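You operate a simulated robot arm through the tools that you are given. There is no shell and no other tool. Be economical: measure what you need, move in short steps, check, and stop when the job is done.

You are at the controls of a simulated two-armed robot. One attempt, no reset.

JOB
Take the red tin from the top of the hub bench and put it on the shelf under the plate bench. Take the small brown carton that says "bungs" from the top of the hub bench and put it on the bottom shelf of the white trolley. Fetch the front spacer and set it on the top of the hub bench. Put two of the grease tubes from the bottom right shelf under the hub bench on the tread plate on the bottom shelf of the white trolley. Take the blue valve cap and leave it on top of the black rubber buffer on the top of the hub bench. Open the grey bin lid. Do these in any order. Set down upright: small brown carton.
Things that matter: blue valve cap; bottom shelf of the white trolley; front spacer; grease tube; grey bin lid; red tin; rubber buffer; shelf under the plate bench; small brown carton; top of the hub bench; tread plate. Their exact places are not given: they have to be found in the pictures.

Only the result counts: the job must be done as asked and must still hold three seconds after the hand-in. Knocking over, shifting, dropping, spilling or breaking anything else fails it. A push-on lid holds only when it is set on centred and level and pressed home; a screw cap is set on level and turned clockwise until tight.

ROBOT AND FRAMES
Two 7-joint arms with two-finger parallel grippers on one trunk, on a base that drives. Base frame: it is fixed to the floor where the robot stands at the start and does not move with it; the origin is under the middle of the robot, x ahead of it, y to its left, z up; the surface under the hand at the start is at about z = 840. Lengths are in mm, angles in degrees, forces in N, time in s.
The left shoulder is at the start at [73, 182, 1086], the right one opposite. With the tool pointing down near the work surface each hand reaches from about 300 to 760 mm from the robot's upright axis, wherever it stands, measured 20 degrees to its own side. Places, roughly: blue valve cap (2x2x3 cm) [600, -500, 900]; bottom shelf of the white trolley [-800, 900, 400]; front spacer (5x5x3 cm) [500, -900, 200]; grease tube [500, -1500, 250]; grey bin lid [-4500, 900, 600]; red tin (7x7x3 cm) [700, -100, 900]; rubber buffer [500, 0, 750]; shelf under the plate bench [-2300, 700, 400]; small brown carton [750, -750, 1000]; top of the hub bench [700, -1100, 800]; tread plate (16x18x1 cm) [-700, 900, 400]. Payload 3.91 kg a hand.
The tool frame of a hand sits at the grasp point between the pads (the TCP): z along the fingers, y along the line on which they close. The tips reach 30 mm beyond it. The gripper opens to 110 mm. The fingers are 20 mm wide and 10 mm thick; the gripper's body (48 by 112 mm) begins 55 mm behind the TCP.
Orientation is told as [roll, pitch, yaw] about the base's x, y, z axes, in that order, counted from this pose: with the fingers straight down and closing along the base's y, the tool's x points along the base's -x, its y along +y and its z along -z.

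CONTROLS
- The arms move only by the tool apply_moves. It takes "left_series", "right_series" or both (then of equal length, played together; a hand with none holds still); each is a list of rows, each a list of 7 numbers: the gripper command, from -1 (shut) to 1 (fully open), values between in proportion, then the shift along the base's x, y, z in units of 200 mm (1.0 is 200 mm), then the turn, a rotation vector about the base's x, y, z in units of 90 degrees (1.0 is 90 degrees). In form: [[gripper, dx, dy, dz, wx, wy, wz], ...]. A call has 1 to 8 rows; each row is the pose to reach, as a shift and turn from the pose commanded when the call began. A call with a number of a shift or a turn outside -1 to 1 is refused whole. A row lasts 0.2 s, in which the tool goes at most 50 mm and 8.6 degrees; a call with a longer step from one row to the next is refused whole, and so is a gripper value outside its range. A pose out of reach is approached as far as the arm can. The call stops where the force on the tool passes 40 N (or 10 N more than at its start, if that is more) or the arm is blocked; 0.2 s more then pass. The fingers move at their own pace (about 72 mm/s each) and stop on an object; they squeeze with about 33 N. The grip force told is the motor's: it shows also when the fingers shut on nothing. Time passes only in rows, and 0.2 s behind the last, so rows that repeat a pose let the fingers close. The reply holds the time, the measured pose of the TCP, the force on the tool along the base axes, the opening and the grip force, in the units named above and with some noise, with the torque about the TCP (base axes, N m) and any sound that the robot's microphone picked up.
- Cameras (640 x 400 px; columns grow to the right, rows downward): "scene" is now at [193.6, -47.4, 1262.6]; the picture's right is [-0.62, -0.78, 0.00], its down [-0.56, 0.45, -0.69] and it looks along [0.55, -0.43, -0.72] (base axes); focal length 214 px, centre (320, 200). "left" rides on the left gripper at [72, -17, -103] in its tool frame; the picture's right is [0.23, 0.97, 0.00], its down [-0.76, 0.18, -0.62] and it looks along [-0.61, 0.14, 0.78] (tool axes); focal length 222 px, centre (320, 200). "right" rides on the right gripper at [72, 17, -103] in its tool frame; the picture's right is [-0.23, 0.97, 0.00], its down [-0.76, -0.18, -0.62] and it looks along [-0.61, -0.14, 0.78] (tool axes); focal length 222 px, centre (320, 200).
- grab_frame(camera): a new picture of that camera. No time passes.
- move_column(by): slides the trunk up (or, below 0, down) by that many mm; the arms and the scene camera ride with it, the base frame stays. It gives what a move gives, with no picture.
- base_move(legs): drives the robot by 1 to 6 legs, each [ahead, left, turn to the left] in mm, mm and degrees, along the robot's own axes; the way and the turn of a leg run together, so that a leg with both is an arc; at most 1500 mm and 180 degrees a leg. The arms and the cameras ride along, it lands a little off, and it stops where it bumps. It gives what a move gives.
- aim_head(pan, tilt): turns the head with the scene camera to pan (to the left, within 80 degrees either way) and tilt (down, from -29 to 69), counted from straight ahead of the robot. It gives what a move gives.
- measure_at(camera, pixels): there is no depth. For up to 12 entries [column, row, z] of the newest picture of that camera ("zoom" is the newest enlarged one), the place [x, y] in the base frame at which the ray of that pixel passes the height z, good to about 2 mm, but the place of the scene camera against the robot may be out by one fixed shift of up to 12 mm in any direction. No time passes.
- zoom(camera, box): a new picture of the part [left, top, right, bottom] of that camera's present view, enlarged. No time passes.
- hand_in(): hands the job in; it is judged then, once.

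Work in short steps. Measure before you move; look again where a grasp or a placing could have gone wrong, and mend it. You have 131 turns and 146 pictures in all, those below and enlarged ones among them. Open the grippers and draw the arms clear of the work before you hand the job in, unless the task says otherwise; then end with one line.

The tools are called after "Emit:" as a command line: name --argument value ..., lists and objects as JSON in quotes. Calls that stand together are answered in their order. apply_moves: Moves the arms, as the interface text tells. Its arguments: {"type":"object","properties":{"left_series":{"type":"array"},"right_series":{"type":"array"}},"required":[]} The other tools are called the same way: move_column (by) slides the trunk up or down; base_move (legs) drives the base; aim_head (pan, tilt) turns the head that bears the scene camera; grab_frame (camera) takes a picture; measure_at (camera, pixels) gives the place at which the rays of pixels pass given heights; zoom (camera, box) takes an enlarged picture of a part of a camera's view; hand_in () hands the job in.

At the start:

```text
time: 0.0
left_tool_pos: [426.3, -70.7, 1067.7]
left_orientation: [-0.1, 0.1, -0.1]
left_force: [0.6, -0.7, -0.2]
left_torque: [-0.01, 0.02, -0.02]
left_width: 109.9
left_grip_force: 0.0
right_tool_pos: [331.6, -434.5, 1100.7]
right_orientation: [-0.1, -0.1, 0.1]
right_force: [0.0, -0.2, -0.5]
right_torque: [0.06, 0.0, 0.01]
right_width: 109.9
right_grip_force: 0.0
trunk travel left (down, up): [-350.0, 164.0]
robot x, y, heading: [4.2, 0.3, 0.2]
head pan, tilt: [-38.3, 46.0]
```

scene: 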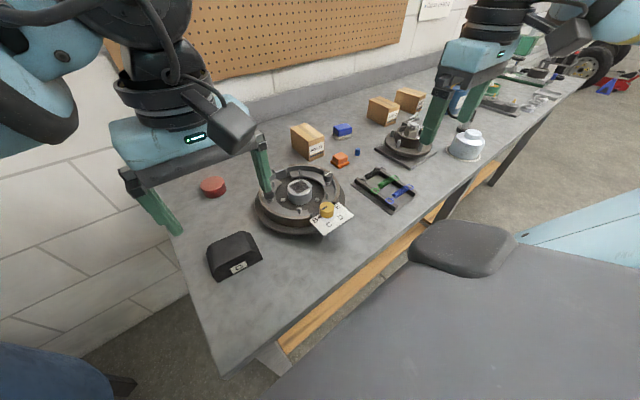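
right: 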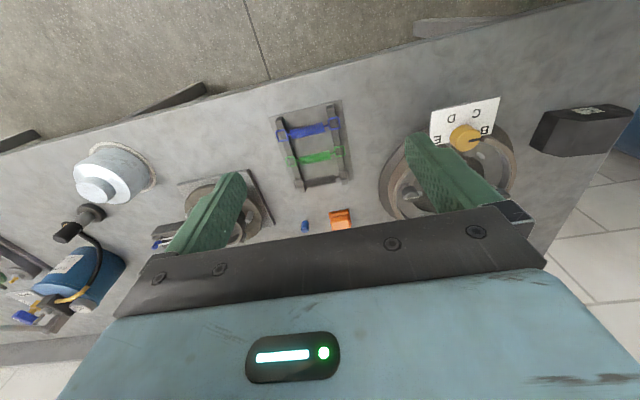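
left: 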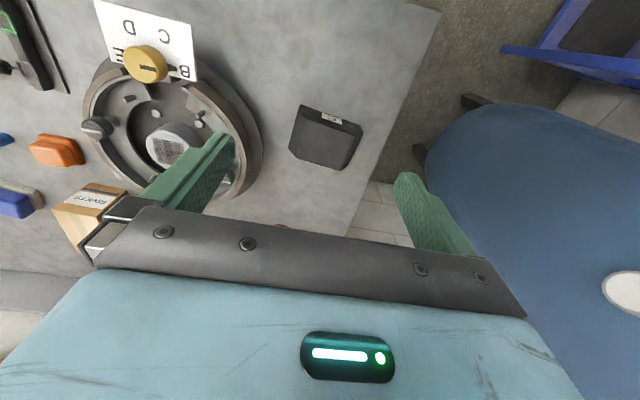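

The scene shows the red tin near (213,187), the buffer at (233,255), the cap at (357,152) and cartons at (307,141), (382,110), (408,99). I zoom in to identify them.

Emit:
zoom --camera "scene" --box '[280, 80, 440, 180]'

Emit:
zoom --camera "scene" --box '[160, 150, 360, 290]'

```text
4.00 times, centred on (360, 130) of scene
```

zoom: 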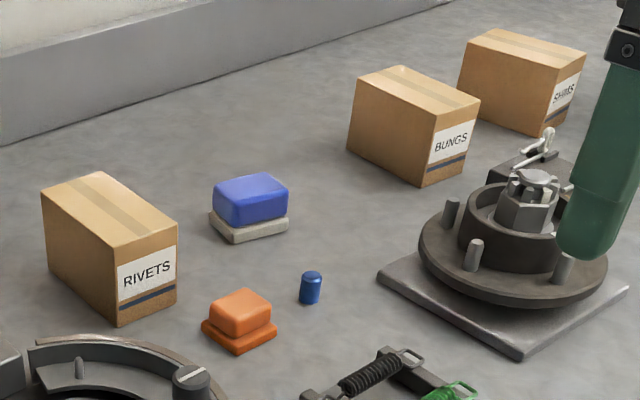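

```text
2.86 times, centred on (260, 220) of scene
```

zoom: 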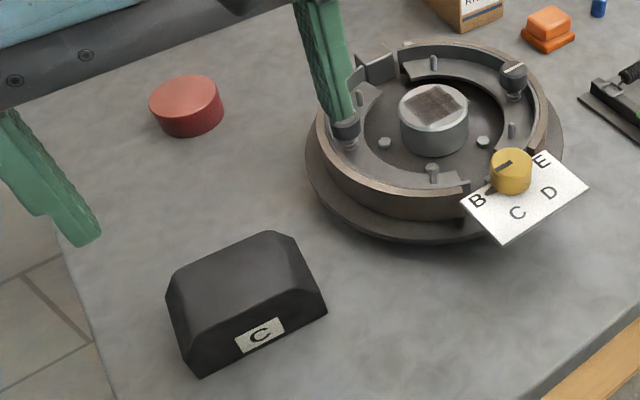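

Carton "BUNGS" is at scene (383,111). I measure the objects on bench height guess 840.

Emit:
measure_at --camera "scene" --pixels '[[213, 183, 870], [213, 194, 840], [357.5, 149.2, 870], [357.5, 155.5, 840], [385, 126.5, 840], [367, 118, 840], [395, 123, 840], [399, 106, 900], [369.5, 98, 900], [233, 244, 890], [222, 281, 840], [262, 260, 840]]'

Emit:
measure_at --camera "scene" --pixels '[[220, 262, 840], [225, 280, 840], [208, 256, 840], [396, 113, 900], [300, 186, 920], [380, 97, 920], [387, 126, 840], [389, 112, 890]]'

Emit:
grab_frame --camera "scene"

```text
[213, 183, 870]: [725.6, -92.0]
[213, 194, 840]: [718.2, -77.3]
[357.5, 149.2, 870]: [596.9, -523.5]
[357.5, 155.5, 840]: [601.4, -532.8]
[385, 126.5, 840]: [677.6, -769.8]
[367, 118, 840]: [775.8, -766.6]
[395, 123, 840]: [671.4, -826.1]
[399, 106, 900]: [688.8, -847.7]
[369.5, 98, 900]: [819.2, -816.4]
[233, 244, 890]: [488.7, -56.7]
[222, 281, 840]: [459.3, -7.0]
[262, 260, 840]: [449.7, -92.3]
```

```text
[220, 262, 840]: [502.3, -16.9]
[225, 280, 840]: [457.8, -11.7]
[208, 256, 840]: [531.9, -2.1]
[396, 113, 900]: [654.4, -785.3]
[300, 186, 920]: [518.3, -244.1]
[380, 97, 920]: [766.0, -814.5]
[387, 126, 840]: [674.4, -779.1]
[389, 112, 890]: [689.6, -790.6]
```

```text
140 pictures are left
```

scene: 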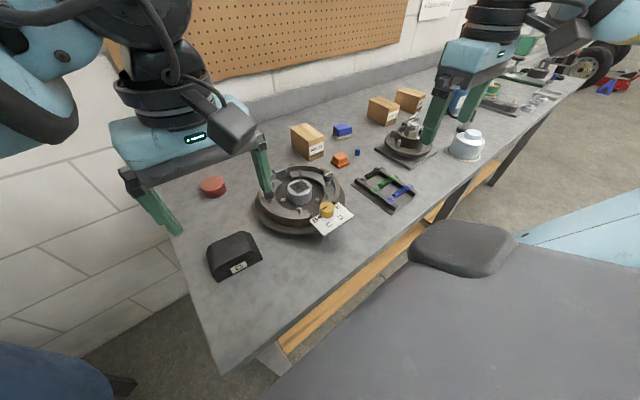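

I survey the surroundings to the right and left before driving.

Emit:
aim_head --pan -75 --tilt 35

Emit:
grab_frame --camera "scene"

Emit:
aim_head --pan 70 --tilt 35

Emit:
grab_frame --camera "scene"

```text
time: 1.0
left_tool_pos: [425.7, -70.3, 1068.9]
left_orientation: [-0.2, 0.1, 0.0]
left_force: [-0.4, 0.7, -0.4]
left_torque: [0.01, 0.01, 0.0]
left_width: 109.9
left_grip_force: 0.1
right_tool_pos: [330.2, -433.8, 1101.4]
right_orientation: [0.0, -0.2, 0.0]
right_force: [0.3, 0.1, -0.1]
right_torque: [-0.02, -0.02, 0.0]
right_width: 110.1
right_grip_force: 0.1
trunk travel left (down, up): [-350.0, 164.0]
robot x, y, heading: [-1.5, 4.0, -0.1]
head pan, tilt: [-75.0, 35.0]
```

```text
139 pictures are left
```

scene: 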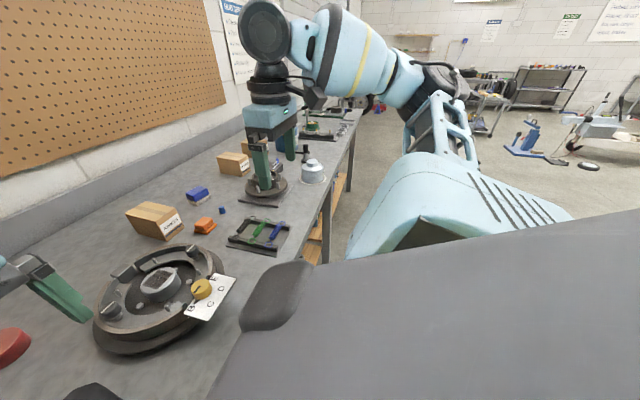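

```text
time: 3.3
left_tool_pos: [425.9, -71.1, 1068.1]
left_orientation: [0.0, 0.2, 0.0]
left_force: [0.7, -0.3, -0.6]
left_torque: [-0.01, 0.01, -0.01]
left_width: 109.9
left_grip_force: 0.0
right_tool_pos: [331.8, -432.2, 1101.6]
right_orientation: [0.1, -0.1, 0.0]
right_force: [-0.5, -0.5, 0.6]
right_torque: [0.02, 0.0, -0.03]
right_width: 110.0
right_grip_force: 0.1
trunk travel left (down, up): [-350.0, 164.0]
robot x, y, heading: [2.9, -0.4, -0.1]
head pan, tilt: [70.0, 35.0]
```

```text
138 pictures are left
```

scene: 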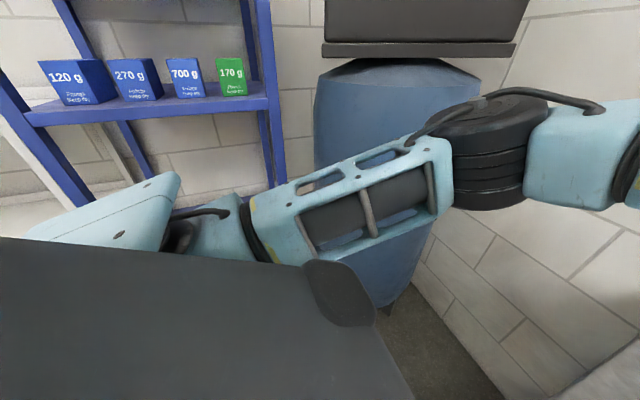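

Right side is free floor; I drive 200 mm right and re-aim the head at the bench.

Emit:
base_move --legs '[[0, -200, 0]]'

Emit:
aim_head --pan 0 --tilt 55

Emit:
grab_frame --camera "scene"

Emit:
grab_frame --camera "right"

```text
time: 5.7
left_tool_pos: [425.5, -267.6, 1068.1]
left_orientation: [-0.1, 0.1, 0.1]
left_force: [0.1, 0.4, 0.0]
left_torque: [-0.01, -0.02, 0.02]
left_width: 110.1
left_grip_force: 0.1
right_tool_pos: [332.4, -630.6, 1100.7]
right_orientation: [0.0, -0.1, 0.1]
right_force: [0.2, 0.3, -1.0]
right_torque: [0.0, 0.02, 0.0]
right_width: 110.0
right_grip_force: 0.1
trunk travel left (down, up): [-350.0, 164.0]
robot x, y, heading: [-1.4, -197.8, 0.1]
head pan, tilt: [70.0, 35.0]
```

```text
time: 7.1
left_tool_pos: [425.6, -266.3, 1067.1]
left_orientation: [-0.1, 0.1, 0.2]
left_force: [0.2, 0.5, -0.2]
left_torque: [0.05, -0.04, -0.01]
left_width: 110.0
left_grip_force: 0.2
right_tool_pos: [332.1, -629.7, 1100.8]
right_orientation: [0.1, -0.1, 0.1]
right_force: [-0.1, -0.4, 0.4]
right_torque: [0.01, -0.02, 0.0]
right_width: 110.2
right_grip_force: 0.1
trunk travel left (down, up): [-350.0, 164.0]
robot x, y, heading: [2.1, -198.1, 0.1]
head pan, tilt: [0.0, 55.0]
```

```text
137 pictures are left
```

scene: 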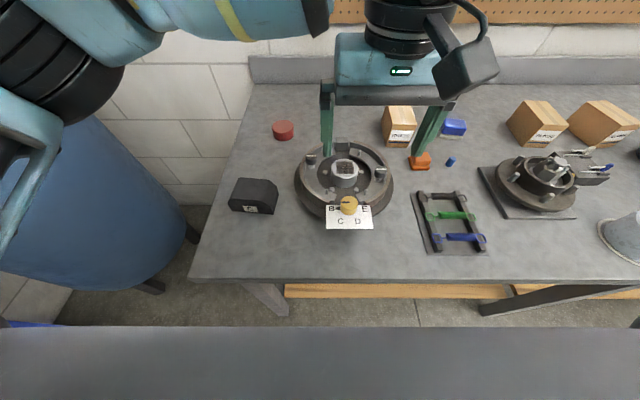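

```text
136 pictures are left
```

right: 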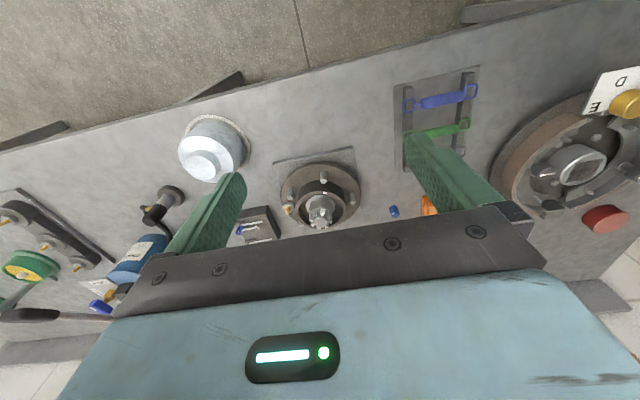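

Cap is at scene (451,161) and right view (394,211). I measure in both to find the scene shift, plus tin, buffer and bench edge.

Emit:
measure_at --camera "scene" --pixels '[[450.5, 164, 840], [451, 158, 870], [283, 135, 840], [283, 125, 870], [330, 281, 840], [232, 206, 840], [272, 213, 840], [278, 187, 890], [239, 179, 890], [515, 195, 900], [255, 190, 890]]'

Emit:
measure_at --camera "right" --pixels '[[394, 211, 855], [401, 170, 840], [470, 72, 840], [604, 220, 870], [606, 230, 840]]'

Emit:
measure_at --camera "scene" --pixels '[[487, 250, 840], [427, 254, 840], [451, 161, 855]]'

Emit:
zoom --camera "scene" --box '[220, 110, 320, 220]'

Emit:
zoom --camera "right" --box '[340, 170, 440, 230]'

```text
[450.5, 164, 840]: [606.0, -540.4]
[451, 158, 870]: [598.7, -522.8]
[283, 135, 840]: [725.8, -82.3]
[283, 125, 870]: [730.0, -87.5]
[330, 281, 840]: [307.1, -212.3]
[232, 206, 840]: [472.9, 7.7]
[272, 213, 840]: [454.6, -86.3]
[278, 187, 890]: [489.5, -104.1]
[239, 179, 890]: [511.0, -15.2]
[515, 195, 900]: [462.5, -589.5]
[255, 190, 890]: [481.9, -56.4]
```

```text
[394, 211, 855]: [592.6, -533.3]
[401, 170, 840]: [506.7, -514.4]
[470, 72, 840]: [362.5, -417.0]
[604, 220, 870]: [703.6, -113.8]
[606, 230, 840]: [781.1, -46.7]
```

```text
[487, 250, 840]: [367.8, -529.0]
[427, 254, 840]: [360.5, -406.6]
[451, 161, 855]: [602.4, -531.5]
```

```text
3.64 times, centred on (270, 165) of scene
```

zoom: 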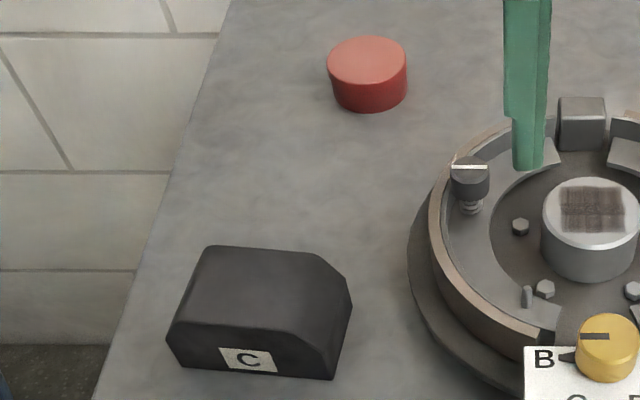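

```text
6.40 times, centred on (390, 200) of right
```

zoom: 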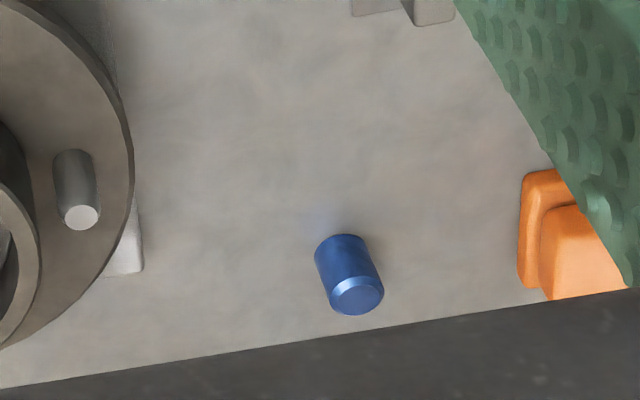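

Cap is near (595,-532). I move the right hand above it, gripper half open.

Emit:
apply_moves --right_series '[[0, 0.2, 0.08, 0, 0, 0, 0], [0, 0.4, 0.16, 0, 0, 0, 0], [0, 0.6, 0.24, 0, 0, 0, 0], [0, 0.8, 0.32, -0.1, 0, 0, 0], [0, 0.95, 0.4, -0.25, 0, 0, 0], [0, 0.95, 0.48, -0.45, 0, 0, 0]]'

Emit:
grab_frame --camera "right"

```text
time: 8.5
left_tool_pos: [426.0, -267.2, 1068.0]
left_orientation: [-0.1, 0.1, 0.1]
left_force: [-0.8, -0.9, 0.0]
left_torque: [0.03, -0.01, 0.03]
left_width: 110.1
left_grip_force: 0.1
right_tool_pos: [524.6, -535.6, 1010.6]
right_orientation: [0.0, -0.1, 0.2]
right_force: [0.3, 0.1, -0.1]
right_torque: [-0.01, -0.02, -0.01]
right_width: 55.0
right_grip_force: 0.1
trunk travel left (down, up): [-350.0, 164.0]
robot x, y, heading: [2.1, -200.3, 0.0]
head pan, tilt: [0.0, 55.0]
```

```text
133 pictures are left
```

right: 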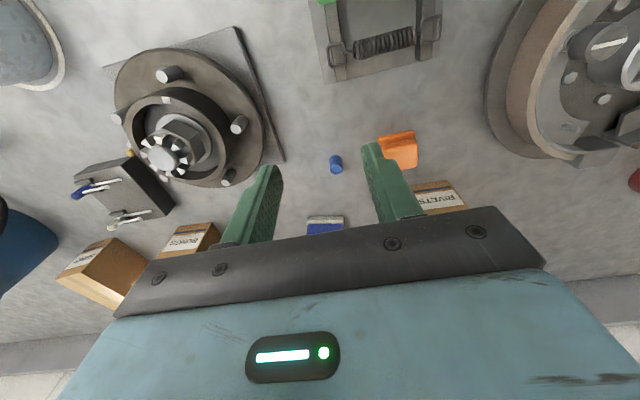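

Emit:
zoom --camera "right" --box '[290, 130, 430, 218]'

Emit:
measure_at --camera "right" --pixels '[[336, 160, 840], [336, 160, 855], [336, 168, 870], [387, 168, 840], [384, 137, 840], [306, 217, 860], [343, 215, 860]]'

```text
4.55 times, centred on (360, 174) of right
```

zoom: 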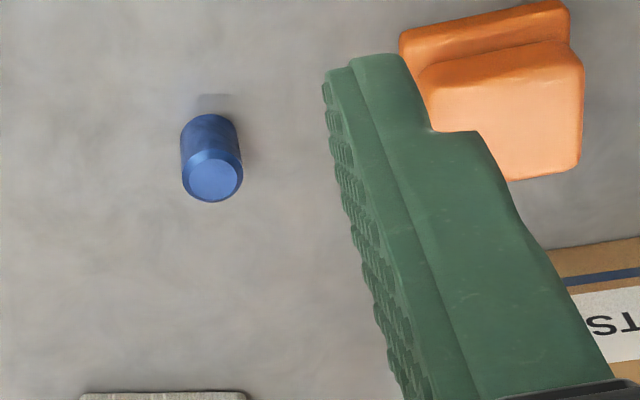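

```text
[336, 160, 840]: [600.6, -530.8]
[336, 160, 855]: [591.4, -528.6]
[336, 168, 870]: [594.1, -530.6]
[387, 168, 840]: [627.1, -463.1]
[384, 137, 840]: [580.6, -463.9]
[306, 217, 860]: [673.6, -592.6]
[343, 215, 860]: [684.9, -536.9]
```

Cap stands at about (601,-531), 25 mm high; orange block edge at y≈-464 is clear. I descend to TCP z≈876 and close.

Emit:
apply_moves --right_series '[[0, 0.19, 0.01, 0, 0, 0, 0], [0, 0.38, 0.023, -0.05, 0, 0, 0], [0, 0.38, 0.023, -0.25, 0, 0, 0], [0, 0.38, 0.023, -0.45, 0, 0, 0], [0, 0.38, 0.023, -0.6, 0, 0, 0], [0, 0.38, 0.023, -0.67, 0, 0, 0], [0, 0.38, 0.023, -0.67, 0, 0, 0]]'

Emit:
zoom --camera "right" --box '[220, 80, 420, 230]'

```text
time: 10.1
left_tool_pos: [425.0, -267.5, 1069.2]
left_orientation: [-0.1, 0.1, 0.0]
left_force: [0.2, -0.5, 0.0]
left_torque: [0.04, -0.01, 0.01]
left_width: 110.2
left_grip_force: 0.1
right_tool_pos: [598.0, -530.7, 876.2]
right_orientation: [0.0, -0.1, 0.2]
right_force: [0.1, 0.2, -0.5]
right_torque: [0.01, 0.02, -0.01]
right_width: 55.2
right_grip_force: 0.0
trunk travel left (down, up): [-350.0, 164.0]
robot x, y, heading: [-0.0, -202.4, 0.1]
head pan, tilt: [0.0, 55.0]
```

```text
2.67 times, centred on (320, 155) of right
```

zoom: 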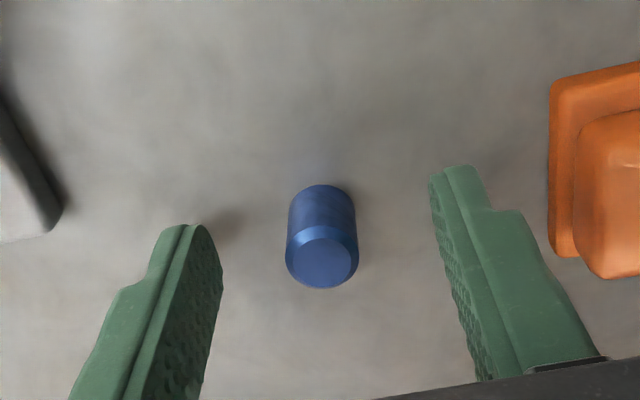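

The cap sits between the tips; I close.

Emit:
apply_moves --right_series '[[-1, 0.01, 0, 0, 0, 0, 0], [-1, 0.01, 0, 0, 0, 0, 0], [-1, 0.01, 0, 0, 0, 0, 0], [-1, 0.01, 0, 0, 0, 0, 0], [-1, 0.01, 0, 0.1, 0, 0, 0], [-1, 0.01, 0, 0.35, 0, 0, 0], [-1, 0.01, 0, 0.6, 0, 0, 0], [-1, 0.01, 0, 0.8, 0, 0, 0]]'

Emit:
zoom --camera "right" --box '[220, 80, 420, 230]'

```text
time: 11.9
left_tool_pos: [425.6, -267.6, 1068.0]
left_orientation: [0.0, 0.0, 0.2]
left_force: [0.7, -0.1, -0.2]
left_torque: [0.02, 0.03, -0.01]
left_width: 110.2
left_grip_force: 0.0
right_tool_pos: [600.9, -529.0, 1035.7]
right_orientation: [-0.1, 0.0, 0.2]
right_force: [0.1, 0.1, -0.6]
right_torque: [0.02, 0.04, 0.03]
right_width: 16.1
right_grip_force: 33.4
trunk travel left (down, up): [-350.0, 164.0]
robot x, y, heading: [-1.4, -197.6, -0.1]
head pan, tilt: [0.0, 55.0]
```

```text
2.67 times, centred on (320, 155) of right
```

zoom: 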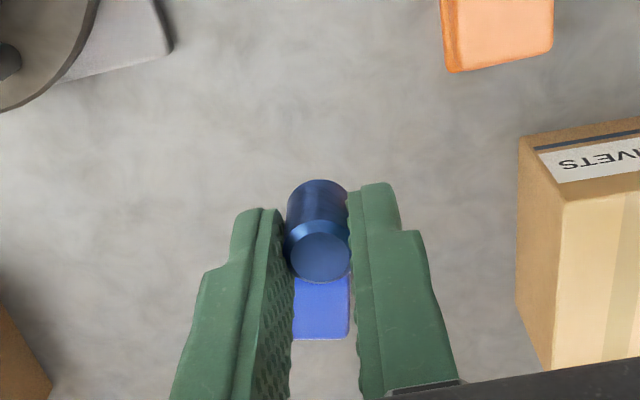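

Cap is held (16 mm wide). Now the left hand goes towards the red tin near (720,-85), approaching above it.

Emit:
apply_moves --left_series '[[1, 0.1, 0.2, 0, 0, 0, 0], [1, 0.2, 0.4, 0, 0, 0, 0], [1, 0.35, 0.6, 0, 0, 0, 0], [1, 0.5, 0.75, 0, 0, 0, 0], [1, 0.7, 0.85, -0.05, 0, 0, 0], [1, 0.9, 0.9, -0.15, 0, 0, 0], [1, 1.0, 0.9, -0.3, 0, 0, 0]]'

Emit:
grab_frame --camera "left"

```text
time: 13.5
left_tool_pos: [629.8, -87.8, 1005.9]
left_orientation: [-0.1, 0.2, 0.0]
left_force: [0.4, -0.5, 1.0]
left_torque: [0.0, 0.02, 0.01]
left_width: 110.1
left_grip_force: 0.0
right_tool_pos: [600.4, -530.3, 1034.6]
right_orientation: [0.0, 0.0, 0.0]
right_force: [0.9, 0.0, -0.7]
right_torque: [0.03, -0.01, 0.02]
right_width: 16.0
right_grip_force: 33.2
trunk travel left (down, up): [-350.0, 164.0]
robot x, y, heading: [-1.4, -199.0, -0.0]
head pan, tilt: [0.0, 55.0]
```

```text
129 pictures are left
```

left: 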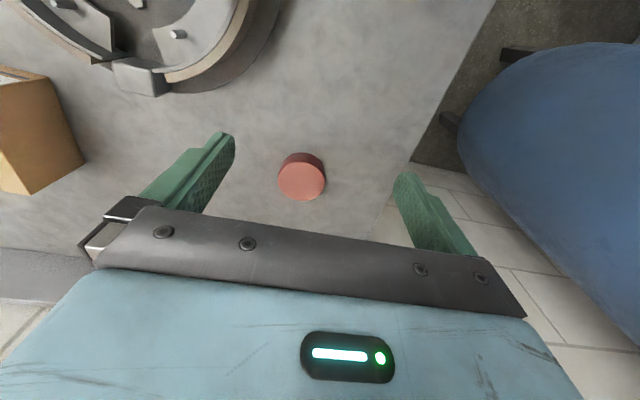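

Tin top centre is at (302,181) in the left view; I measure it.

Emit:
measure_at --camera "left" --pixels '[[302, 181, 870], [302, 181, 865], [302, 173, 840], [278, 181, 870], [326, 181, 870]]'

```text
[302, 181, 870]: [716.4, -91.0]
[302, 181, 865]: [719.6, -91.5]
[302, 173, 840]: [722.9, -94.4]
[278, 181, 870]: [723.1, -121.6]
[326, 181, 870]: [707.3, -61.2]
```

Tin at (719,-92), ~64 mm dia. I descend over it and close.

Emit:
apply_moves --left_series '[[1, 0.2, -0.01, 0, 0, 0, 0], [1, 0.4, -0.02, -0.05, 0, 0, 0], [1, 0.445, -0.02, -0.25, 0, 0, 0], [1, 0.445, -0.02, -0.45, 0, 0, 0], [1, 0.445, -0.02, -0.65, 0, 0, 0], [1, 0.445, -0.02, -0.65, 0, 0, 0], [1, 0.445, -0.02, -0.65, 0, 0, 0]]'

Emit:
grab_frame --camera "left"

```text
time: 15.1
left_tool_pos: [700.6, -84.0, 878.9]
left_orientation: [0.0, 0.1, 0.2]
left_force: [0.6, -0.3, -0.2]
left_torque: [-0.03, 0.0, 0.02]
left_width: 109.8
left_grip_force: 0.0
left hand out of reach, approached as far as the arm can: row 2, 3, 4, 5, 6, 7
right_tool_pos: [599.9, -530.6, 1035.1]
right_orientation: [-0.1, -0.1, 0.1]
right_force: [-0.5, 0.5, -0.8]
right_torque: [-0.01, 0.04, -0.01]
right_width: 15.9
right_grip_force: 32.8
trunk travel left (down, up): [-350.0, 164.0]
robot x, y, heading: [2.1, -195.8, 0.0]
head pan, tilt: [0.0, 55.0]
```

```text
128 pictures are left
```

left: 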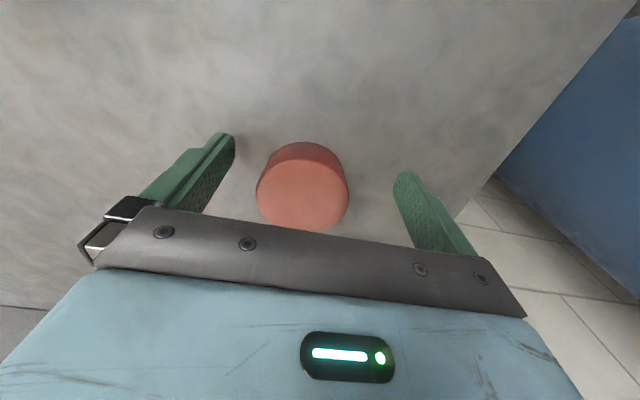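

Left is 18 mm short in x. I drive ahead 20 mm (visible floor gap in front), which carries the hand to the tin.

Emit:
base_move --legs '[[20, 0, 0]]'

Emit:
grab_frame --camera "left"

```text
time: 15.9
left_tool_pos: [721.2, -83.9, 881.5]
left_orientation: [-0.1, 0.0, 0.0]
left_force: [-0.4, 0.7, -1.0]
left_torque: [0.02, 0.02, 0.01]
left_width: 110.1
left_grip_force: 0.0
right_tool_pos: [620.2, -531.4, 1035.1]
right_orientation: [0.1, -0.2, 0.1]
right_force: [-0.2, 0.2, 0.0]
right_torque: [-0.02, 0.01, -0.03]
right_width: 15.9
right_grip_force: 32.9
trunk travel left (down, up): [-350.0, 164.0]
robot x, y, heading: [20.6, -193.0, 0.1]
head pan, tilt: [0.0, 55.0]
```

```text
127 pictures are left
```

left: 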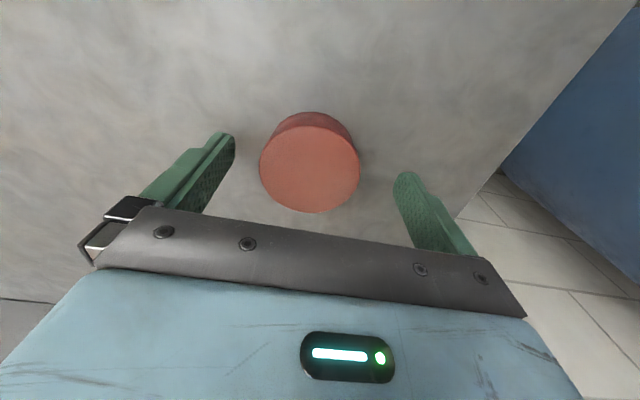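

Fingers straddle the tin. I make a small y/z correction and read back the pose before closing.

Emit:
apply_moves --left_series '[[1, 0, -0.04, -0.01, 0, 0, 0], [1, 0, -0.04, -0.01, 0, 0, 0]]'

```text
time: 16.5
left_tool_pos: [719.9, -91.7, 878.4]
left_orientation: [-0.1, 0.0, 0.2]
left_force: [0.0, -0.2, -0.2]
left_torque: [0.03, 0.02, -0.05]
left_width: 109.9
left_grip_force: 0.1
right_tool_pos: [621.2, -529.8, 1034.8]
right_orientation: [-0.2, -0.1, 0.1]
right_force: [0.0, 0.7, -0.7]
right_torque: [0.02, 0.0, -0.02]
right_width: 15.8
right_grip_force: 33.7
trunk travel left (down, up): [-350.0, 164.0]
robot x, y, heading: [20.1, -199.6, 0.2]
head pan, tilt: [0.0, 55.0]
```

Centred at (720,-92). Close and lift.

Emit:
apply_moves --left_series '[[-1, 0, 0, 0, 0, 0, 0], [-1, 0, 0, 0, 0, 0, 0], [-1, 0, 0, 0, 0, 0, 0], [-1, -0.05, 0, 0.15, 0, 0, 0], [-1, -0.2, 0, 0.3, 0, 0, 0], [-1, -0.4, 0, 0.45, 0, 0, 0], [-1, -0.6, 0.05, 0.6, 0, 0, 0], [-1, -0.8, 0.1, 0.7, 0, 0, 0]]'

Emit:
grab_frame --camera "left"

```text
refused: row 7 steps farther than a row can; nothing moved
```

```text
126 pictures are left
```

left: 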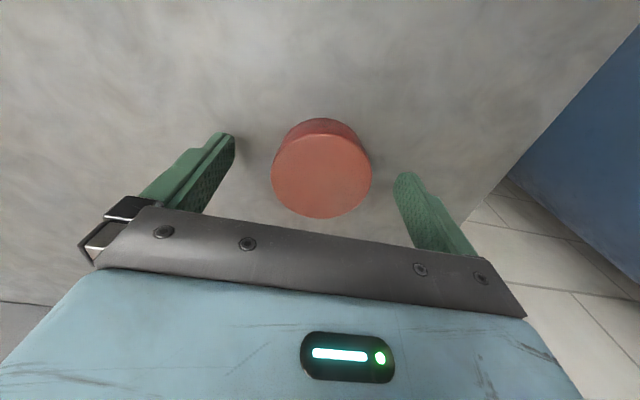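

Step too long; I retry with smaller steps, and a 3 mm y correction (tin centre at 321 vs finger mid ~314).

Emit:
apply_moves --left_series '[[0.2, 0, 0.015, 0, 0, 0, 0], [-1, 0, 0.015, 0, 0, 0, 0], [-1, 0, 0.015, 0, 0, 0, 0], [-1, -0.05, 0.015, 0.15, 0, 0, 0], [-1, -0.2, 0.015, 0.3, 0, 0, 0], [-1, -0.35, 0.015, 0.45, 0, 0, 0], [-1, -0.55, 0.02, 0.55, 0, 0, 0], [-1, -0.75, 0.05, 0.6, 0, 0, 0]]'

Emit:
grab_frame --camera "left"

```text
time: 18.3
left_tool_pos: [567.8, -81.2, 996.5]
left_orientation: [-0.1, 0.0, 0.1]
left_force: [0.7, -0.6, -0.8]
left_torque: [0.02, 0.0, 0.03]
left_width: 60.2
left_grip_force: 33.0
right_tool_pos: [621.1, -531.9, 1036.3]
right_orientation: [-0.1, -0.1, 0.1]
right_force: [0.5, 0.1, 0.1]
right_torque: [0.0, 0.01, -0.01]
right_width: 16.0
right_grip_force: 32.7
trunk travel left (down, up): [-350.0, 164.0]
robot x, y, heading: [19.4, -202.4, 0.3]
head pan, tilt: [0.0, 55.0]
```

```text
125 pictures are left
```

left: 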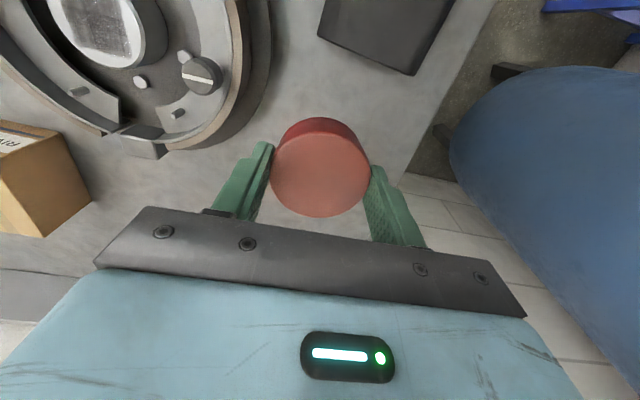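

Tin held. I draw the left hand back and left, to look at the buffer from there and clear the way.

Emit:
apply_moves --left_series '[[-1, -0.2, 0.1, 0.05, 0, 0, 0], [-1, -0.4, 0.2, 0.1, 0, 0, 0], [-1, -0.6, 0.3, 0.15, 0, 0, 0], [-1, -0.8, 0.4, 0.2, 0, 0, 0], [-1, -0.95, 0.55, 0.2, 0, 0, 0]]'

Emit:
grab_frame --camera "left"

Emit:
zoom --camera "scene" --box '[190, 120, 350, 240]'

```text
time: 19.5
left_tool_pos: [378.3, 28.9, 1041.3]
left_orientation: [-0.1, 0.0, 0.0]
left_force: [-1.1, 0.4, -1.2]
left_torque: [-0.02, 0.0, 0.03]
left_width: 60.0
left_grip_force: 33.2
right_tool_pos: [619.5, -530.3, 1036.0]
right_orientation: [0.0, -0.1, 0.1]
right_force: [-0.5, 0.1, -0.6]
right_torque: [0.01, -0.01, -0.02]
right_width: 15.8
right_grip_force: 33.1
trunk travel left (down, up): [-350.0, 164.0]
robot x, y, heading: [18.9, -197.1, -0.3]
head pan, tilt: [0.0, 55.0]
```

```text
124 pictures are left
```

left: 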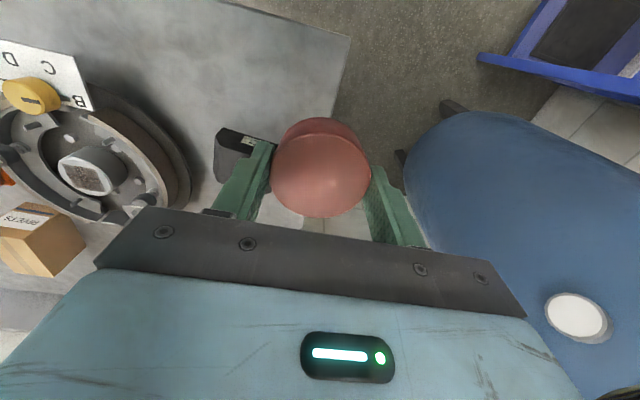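

```text
3.33 times, centred on (270, 180) of scene
```

zoom: 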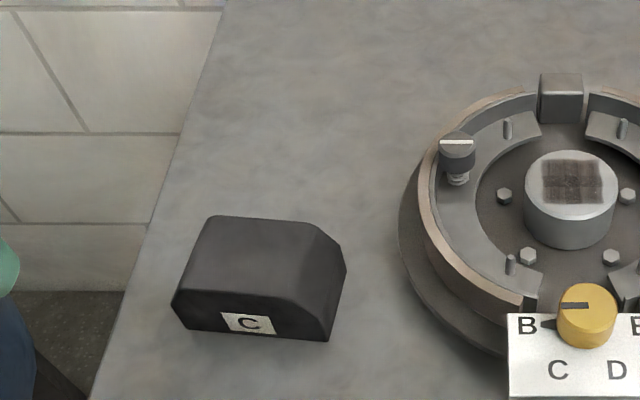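

I measure the buffer: front bottom edge (268,222), top front edge (264,208), top back edge (269,186).

Emit:
measure_at --camera "scene" --pixels '[[267, 221.5, 840], [264, 208.5, 870], [264, 208.5, 880], [264, 208.5, 890], [269, 186, 880], [265.6, 197.2, 870], [265.6, 197.2, 880], [265.6, 197.2, 890], [253.6, 185, 880], [284.5, 186.6, 880], [280, 210, 880], [247, 207, 880]]'

Emit:
zoom --camera "left" --box '[190, 100, 310, 220]'

```text
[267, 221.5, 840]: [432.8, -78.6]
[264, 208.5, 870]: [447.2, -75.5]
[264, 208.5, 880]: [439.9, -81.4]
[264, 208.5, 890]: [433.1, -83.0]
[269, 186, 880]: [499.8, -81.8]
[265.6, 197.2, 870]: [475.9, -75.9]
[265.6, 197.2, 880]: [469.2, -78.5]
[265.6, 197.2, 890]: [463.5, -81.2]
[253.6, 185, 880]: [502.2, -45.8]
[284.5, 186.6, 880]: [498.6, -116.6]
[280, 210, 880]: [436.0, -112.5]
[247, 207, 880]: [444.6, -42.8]
```

```text
3.33 times, centred on (250, 160) of left
```

zoom: 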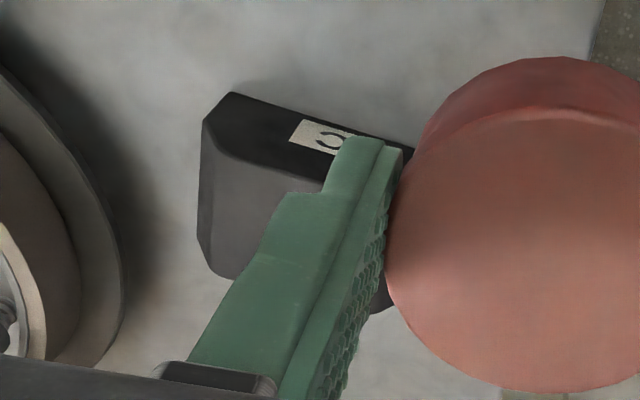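

My zoom column offset was wrong (the zoom widened). I take a proper-aspect zoom and measure in it directly.

Emit:
zoom --camera "scene" --box '[190, 160, 318, 240]'

```text
5.00 times, centred on (254, 200) of scene
```

zoom: 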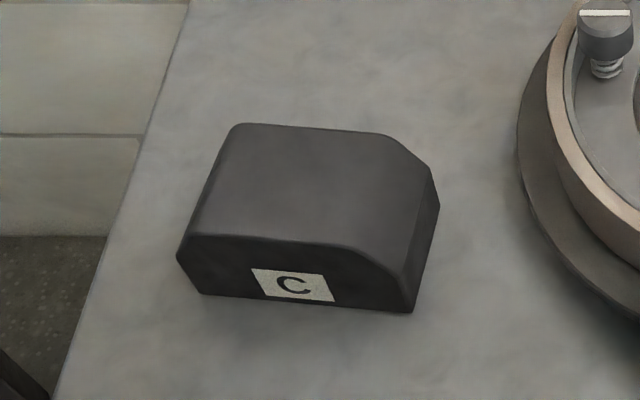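

Emit:
measure_at --camera "zoom" --pixels '[[200, 295, 840], [412, 312, 840], [275, 241, 870], [275, 241, 880], [275, 241, 890], [340, 247, 880], [200, 235, 880], [240, 125, 880], [385, 135, 880], [290, 185, 880], [290, 303, 840], [290, 185, 890]]'

```text
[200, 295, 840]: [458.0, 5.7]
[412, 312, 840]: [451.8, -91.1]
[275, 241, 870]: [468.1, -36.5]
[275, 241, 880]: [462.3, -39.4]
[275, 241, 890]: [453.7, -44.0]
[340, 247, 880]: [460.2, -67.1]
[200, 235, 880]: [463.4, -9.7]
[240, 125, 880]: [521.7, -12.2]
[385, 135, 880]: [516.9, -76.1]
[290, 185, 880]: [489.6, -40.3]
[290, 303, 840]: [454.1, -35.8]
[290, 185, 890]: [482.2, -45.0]
```

Buffer top ≈ z 887, centre about (484,-45). I bring the right hand above it for a check, with the left hand moved aside.

Emit:
apply_moves --right_series '[[-1, -0.1, 0.22, 0, 0, 0, 0], [-1, -0.2, 0.44, 0, 0, 0, 0], [-1, -0.3, 0.66, 0, 0, 0, 0], [-1, -0.4, 0.88, 0, 0, 0, 0], [-1, -0.5, 1.0, 0.05, 0, 0, 0]]' --left_series '[[-1, 0, 0.15, 0.1, 0, 0, 0], [-1, -0.05, 0.3, 0.2, 0, 0, 0], [-1, -0.1, 0.45, 0.3, 0, 0, 0], [-1, -0.15, 0.6, 0.4, 0, 0, 0], [-1, -0.2, 0.75, 0.5, 0, 0, 0]]'

Emit:
apply_moves --right_series '[[-1, 0, 0.22, 0, 0, 0, 0], [-1, 0, 0.44, 0, 0, 0, 0], [-1, -0.1, 0.66, 0, 0, 0, 0], [-1, -0.2, 0.88, 0, 0, 0, 0], [-1, -0.3, 1.0, 0, 0, 0, 0]]'

Emit:
grab_frame --camera "right"

```text
time: 20.7
left_tool_pos: [346.8, 160.3, 1128.4]
left_orientation: [-0.2, -0.2, 0.0]
left_force: [-0.5, -0.5, -1.4]
left_torque: [0.02, -0.06, 0.0]
left_width: 60.5
left_grip_force: 32.6
left hand out of reach, approached as far as the arm can: row 5
right_tool_pos: [527.5, -350.9, 1049.2]
right_orientation: [-0.1, -0.2, 0.0]
right_force: [0.3, -0.1, -0.7]
right_torque: [0.01, 0.0, 0.0]
right_width: 16.1
right_grip_force: 33.5
right hand out of reach, approached as far as the arm can: row 5
trunk travel left (down, up): [-350.0, 164.0]
robot x, y, heading: [18.3, -198.8, -0.1]
head pan, tilt: [0.0, 55.0]
```

```text
time: 21.9
left_tool_pos: [345.3, 160.7, 1128.0]
left_orientation: [-0.1, -0.3, 0.0]
left_force: [-0.2, 0.8, 0.1]
left_torque: [-0.02, -0.06, 0.0]
left_width: 60.0
left_grip_force: 32.5
right_tool_pos: [437.5, -334.1, 1055.4]
right_orientation: [0.0, -0.3, -0.1]
right_force: [-1.0, -0.3, 0.3]
right_torque: [-0.04, -0.04, -0.01]
right_width: 16.1
right_grip_force: 32.7
right hand out of reach, approached as far as the arm can: row 1, 2, 3, 4, 5
trunk travel left (down, up): [-350.0, 164.0]
robot x, y, heading: [20.9, -201.6, 0.1]
head pan, tilt: [0.0, 55.0]
```

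```text
120 pictures are left
```

right: 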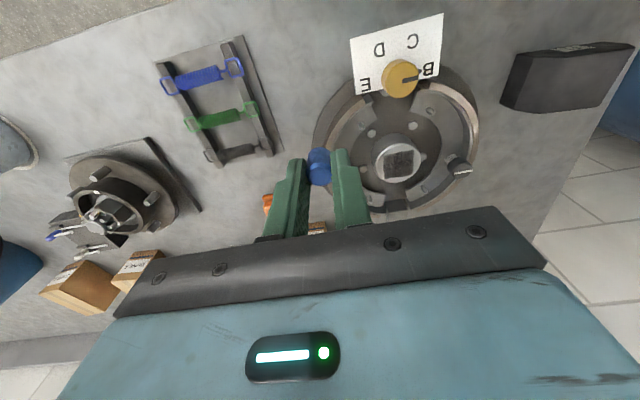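

The right arm cannot cross that far. I'll pull the left hand in, then drive back 80, left 200, and turn 15° left so the buffer lies on the right hand's own side.

Emit:
apply_moves --left_series '[[-1, 0, -0.2, 0, 0, 0, 0], [-1, 0, -0.4, 0, 0, 0, 0], [-1, 0, -0.6, 0, 0, 0, 0], [-1, 0, -0.8, 0, 0, 0, 0]]'

Emit:
base_move --legs '[[-80, 0, 0], [0, 200, 0], [0, 0, 15]]'

Emit:
grab_frame --camera "right"

Emit:
grab_frame --camera "scene"

```text
time: 22.9
left_tool_pos: [349.1, -0.6, 1125.7]
left_orientation: [-0.1, 0.1, 0.1]
left_force: [0.0, 0.7, -0.4]
left_torque: [0.0, 0.0, 0.01]
left_width: 59.9
left_grip_force: 33.3
right_tool_pos: [442.0, -334.6, 1052.3]
right_orientation: [0.0, 0.0, 0.1]
right_force: [0.2, -1.1, 0.0]
right_torque: [-0.01, 0.03, 0.0]
right_width: 16.0
right_grip_force: 32.9
trunk travel left (down, up): [-350.0, 164.0]
robot x, y, heading: [19.7, -197.1, 0.1]
head pan, tilt: [0.0, 55.0]
```

```text
time: 26.8
left_tool_pos: [203.0, 273.8, 1125.9]
left_orientation: [-0.1, 0.0, 15.2]
left_force: [-1.0, -0.1, -0.7]
left_torque: [-0.01, 0.02, -0.04]
left_width: 60.4
left_grip_force: 33.5
right_tool_pos: [379.5, -24.3, 1053.3]
right_orientation: [0.1, -0.1, 15.2]
right_force: [0.1, 0.6, -1.2]
right_torque: [-0.01, 0.0, 0.0]
right_width: 16.3
right_grip_force: 33.1
trunk travel left (down, up): [-350.0, 164.0]
robot x, y, heading: [-59.1, -1.4, 15.5]
head pan, tilt: [0.0, 55.0]
```

```text
119 pictures are left
```

right: 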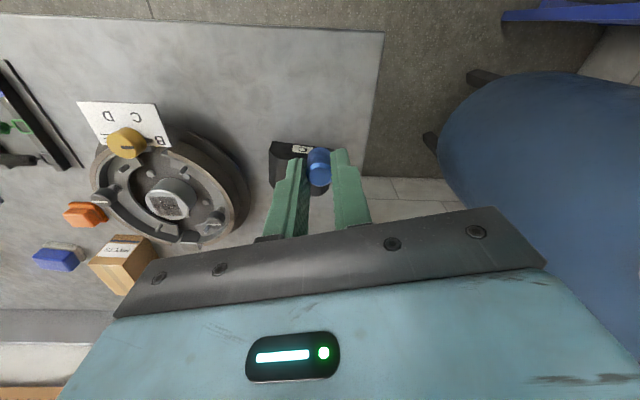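

```text
118 pictures are left
```

scene: 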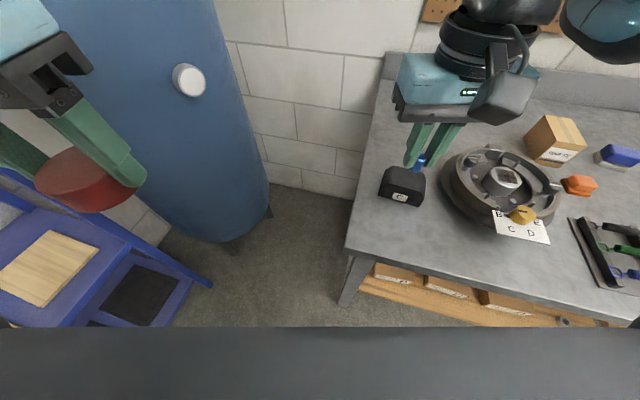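

Now the buffer is near. I zoom the right view to measure its top.

Emit:
zoom --camera "right" --box '[256, 130, 352, 190]'

Emit:
zoom --camera "scene" --box '[356, 140, 452, 200]'

```text
6.67 times, centred on (304, 160) of right
```

zoom: 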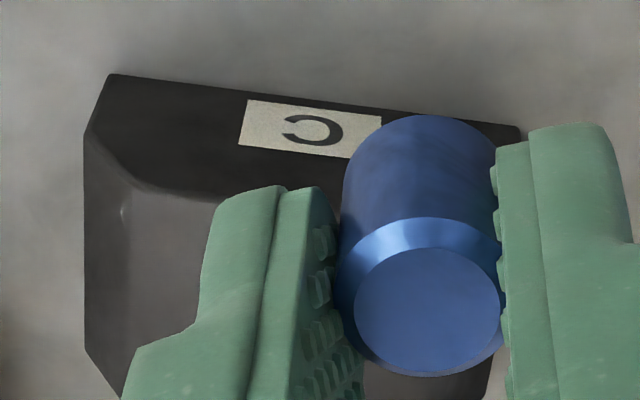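

```text
6.67 times, centred on (404, 170) of scene
```

zoom: 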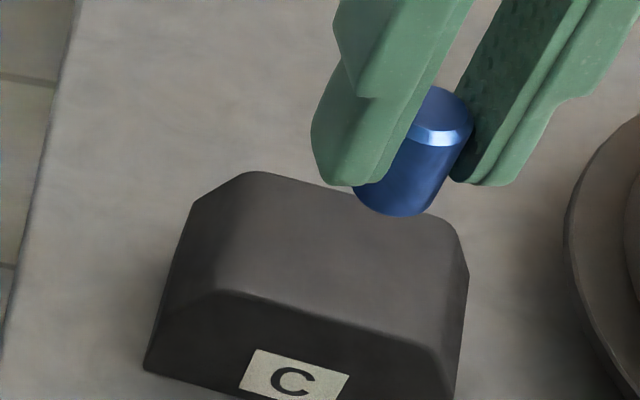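

Emit:
measure_at --camera "right" --pixels '[[272.5, 141, 840], [334, 148.75, 840], [269, 182, 840], [277, 157.5, 880], [277, 157.5, 890], [287, 160, 880], [287, 160, 890], [329, 190, 840]]'

```text
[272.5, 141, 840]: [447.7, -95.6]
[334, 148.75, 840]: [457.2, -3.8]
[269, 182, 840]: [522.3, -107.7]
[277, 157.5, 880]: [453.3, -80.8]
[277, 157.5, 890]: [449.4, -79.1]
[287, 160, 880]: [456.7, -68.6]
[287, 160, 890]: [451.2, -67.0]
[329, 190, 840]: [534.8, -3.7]
```

Buffer centre ≈ (488,-50), top ≈ z 887. I move above it to z≈945.

Emit:
apply_moves --right_series '[[-1, 0.2, -0.06, 0, 0, 0, 0], [-1, 0.4, -0.1, 0, 0, 0, 0], [-1, 0.54, -0.13, -0.1, 0, 0, 0], [-1, 0.54, -0.13, -0.3, 0, 0, 0], [-1, 0.54, -0.13, -0.5, 0, 0, 0], [-1, 0.54, -0.13, -0.54, 0, 0, 0]]'

Emit:
zoom --camera "scene" --box '[356, 140, 452, 200]'

Emit:
zoom --camera "right" --box '[224, 90, 416, 210]'

```text
time: 28.2
left_tool_pos: [203.4, 274.1, 1127.2]
left_orientation: [0.0, 0.0, 15.2]
left_force: [-0.4, -0.3, -1.1]
left_torque: [0.02, -0.01, -0.02]
left_width: 60.2
left_grip_force: 33.3
right_tool_pos: [488.9, -51.4, 946.6]
right_orientation: [0.0, -0.1, 15.3]
right_force: [0.4, -0.2, -0.6]
right_torque: [0.02, 0.02, 0.0]
right_width: 16.2
right_grip_force: 32.9
trunk travel left (down, up): [-350.0, 164.0]
robot x, y, heading: [-62.8, -4.8, 15.2]
head pan, tilt: [0.0, 55.0]
```

```text
6.67 times, centred on (404, 170) of scene
```

zoom: 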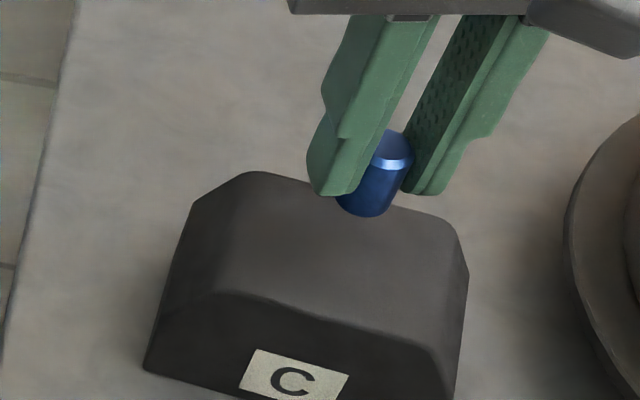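

```text
3.33 times, centred on (320, 150) of right
```

zoom: 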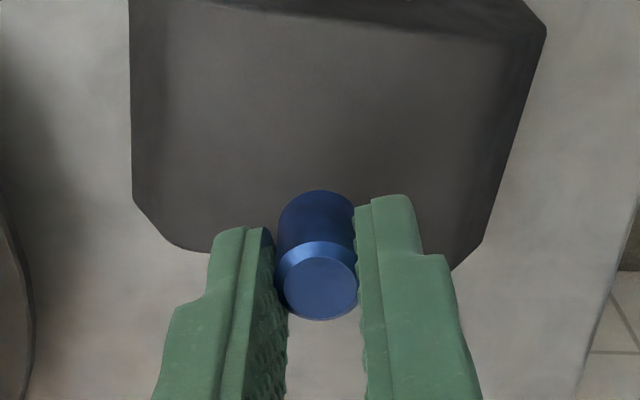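

I measure the top-face outline in this view at z 887.

Emit:
measure_at --camera "zoom" --pixels '[[180, 10, 887], [500, 40, 887], [200, 250, 887], [460, 265, 887], [330, 130, 887], [135, 195, 840], [545, 35, 840], [483, 240, 840], [130, 0, 840]]'

```text
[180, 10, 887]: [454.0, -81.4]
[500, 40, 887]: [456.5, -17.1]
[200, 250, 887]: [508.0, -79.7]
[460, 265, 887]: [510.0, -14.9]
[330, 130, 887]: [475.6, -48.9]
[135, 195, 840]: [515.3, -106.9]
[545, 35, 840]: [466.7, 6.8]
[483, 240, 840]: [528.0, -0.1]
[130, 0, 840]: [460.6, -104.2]
```

Top face centre ≈ (482,-48). I shift there and lower slowly to contact.

Emit:
apply_moves --right_series '[[-1, -0.033, 0.016, -0.03, 0, 0, 0], [-1, -0.033, 0.016, -0.08, 0, 0, 0], [-1, -0.033, 0.016, -0.1, 0, 0, 0], [-1, -0.033, 0.016, -0.11, 0, 0, 0]]'

Emit:
zoom --camera "scene" --box '[356, 140, 452, 200]'

```text
time: 29.2
left_tool_pos: [202.5, 274.7, 1127.0]
left_orientation: [-0.1, -0.1, 15.2]
left_force: [0.3, -0.9, -1.7]
left_torque: [0.02, -0.02, -0.02]
left_width: 60.2
left_grip_force: 33.0
right_tool_pos: [480.6, -47.4, 924.9]
right_orientation: [-0.1, -0.4, 15.2]
right_force: [3.8, -3.7, 25.8]
right_torque: [-0.12, -0.08, -0.05]
right_width: 16.4
right_grip_force: 33.6
trunk travel left (down, up): [-350.0, 164.0]
robot x, y, heading: [-61.7, -8.4, 15.4]
head pan, tilt: [0.0, 55.0]
```

```text
6.67 times, centred on (404, 170) of scene
```

zoom: 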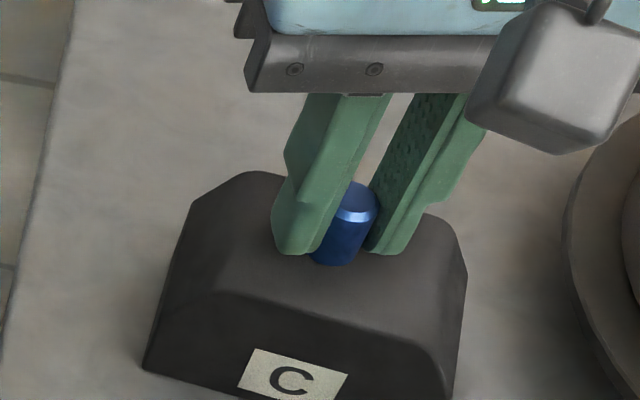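

Contact (25.8 N) with the cap on the top face. I raise 1 mm, open partly, and retreat up.

Emit:
apply_moves --right_series '[[-1, -0.033, 0.016, -0.107, 0, 0, 0], [-0.4, 0, 0, 0.003, 0, 0, 0], [-0.3, 0, 0, 0.003, 0, 0, 0], [-0.3, 0, 0, 0.003, 0, 0, 0], [-0.3, 0, 0, 0.1, 0, 0, 0], [-0.3, 0, 0, 0.3, 0, 0, 0], [-0.3, 0, 0, 0.5, 0, 0, 0]]'

Emit:
zoom --camera "scene" --box '[356, 140, 452, 200]'

```text
time: 29.5
left_tool_pos: [203.0, 273.1, 1125.5]
left_orientation: [-0.1, 0.0, 15.2]
left_force: [1.3, 0.0, -1.7]
left_torque: [-0.01, 0.02, 0.0]
left_width: 60.0
left_grip_force: 32.7
right_tool_pos: [480.6, -48.6, 922.5]
right_orientation: [-0.1, -0.5, 15.2]
right_force: [-5.0, -3.3, 12.3]
right_torque: [-0.11, 0.28, 0.01]
right_width: 16.3
right_grip_force: 32.8
trunk travel left (down, up): [-350.0, 164.0]
robot x, y, heading: [-54.5, -6.8, 15.3]
head pan, tilt: [0.0, 55.0]
stopped in row 1 (right hand): the force on the tool passed its limit at 126 N (the readings are from after the stop); the commanded pose is now the measured one
```

```text
6.67 times, centred on (404, 170) of scene
```

zoom: 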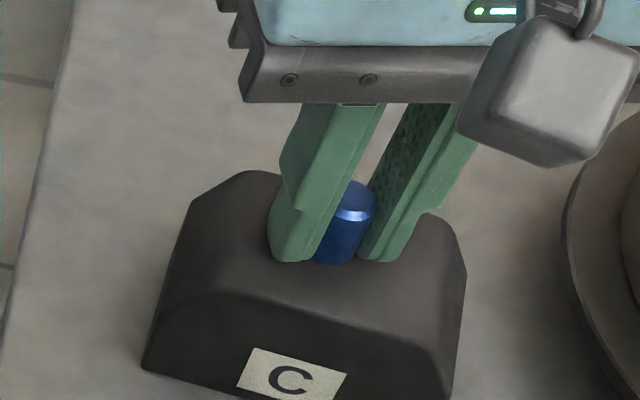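

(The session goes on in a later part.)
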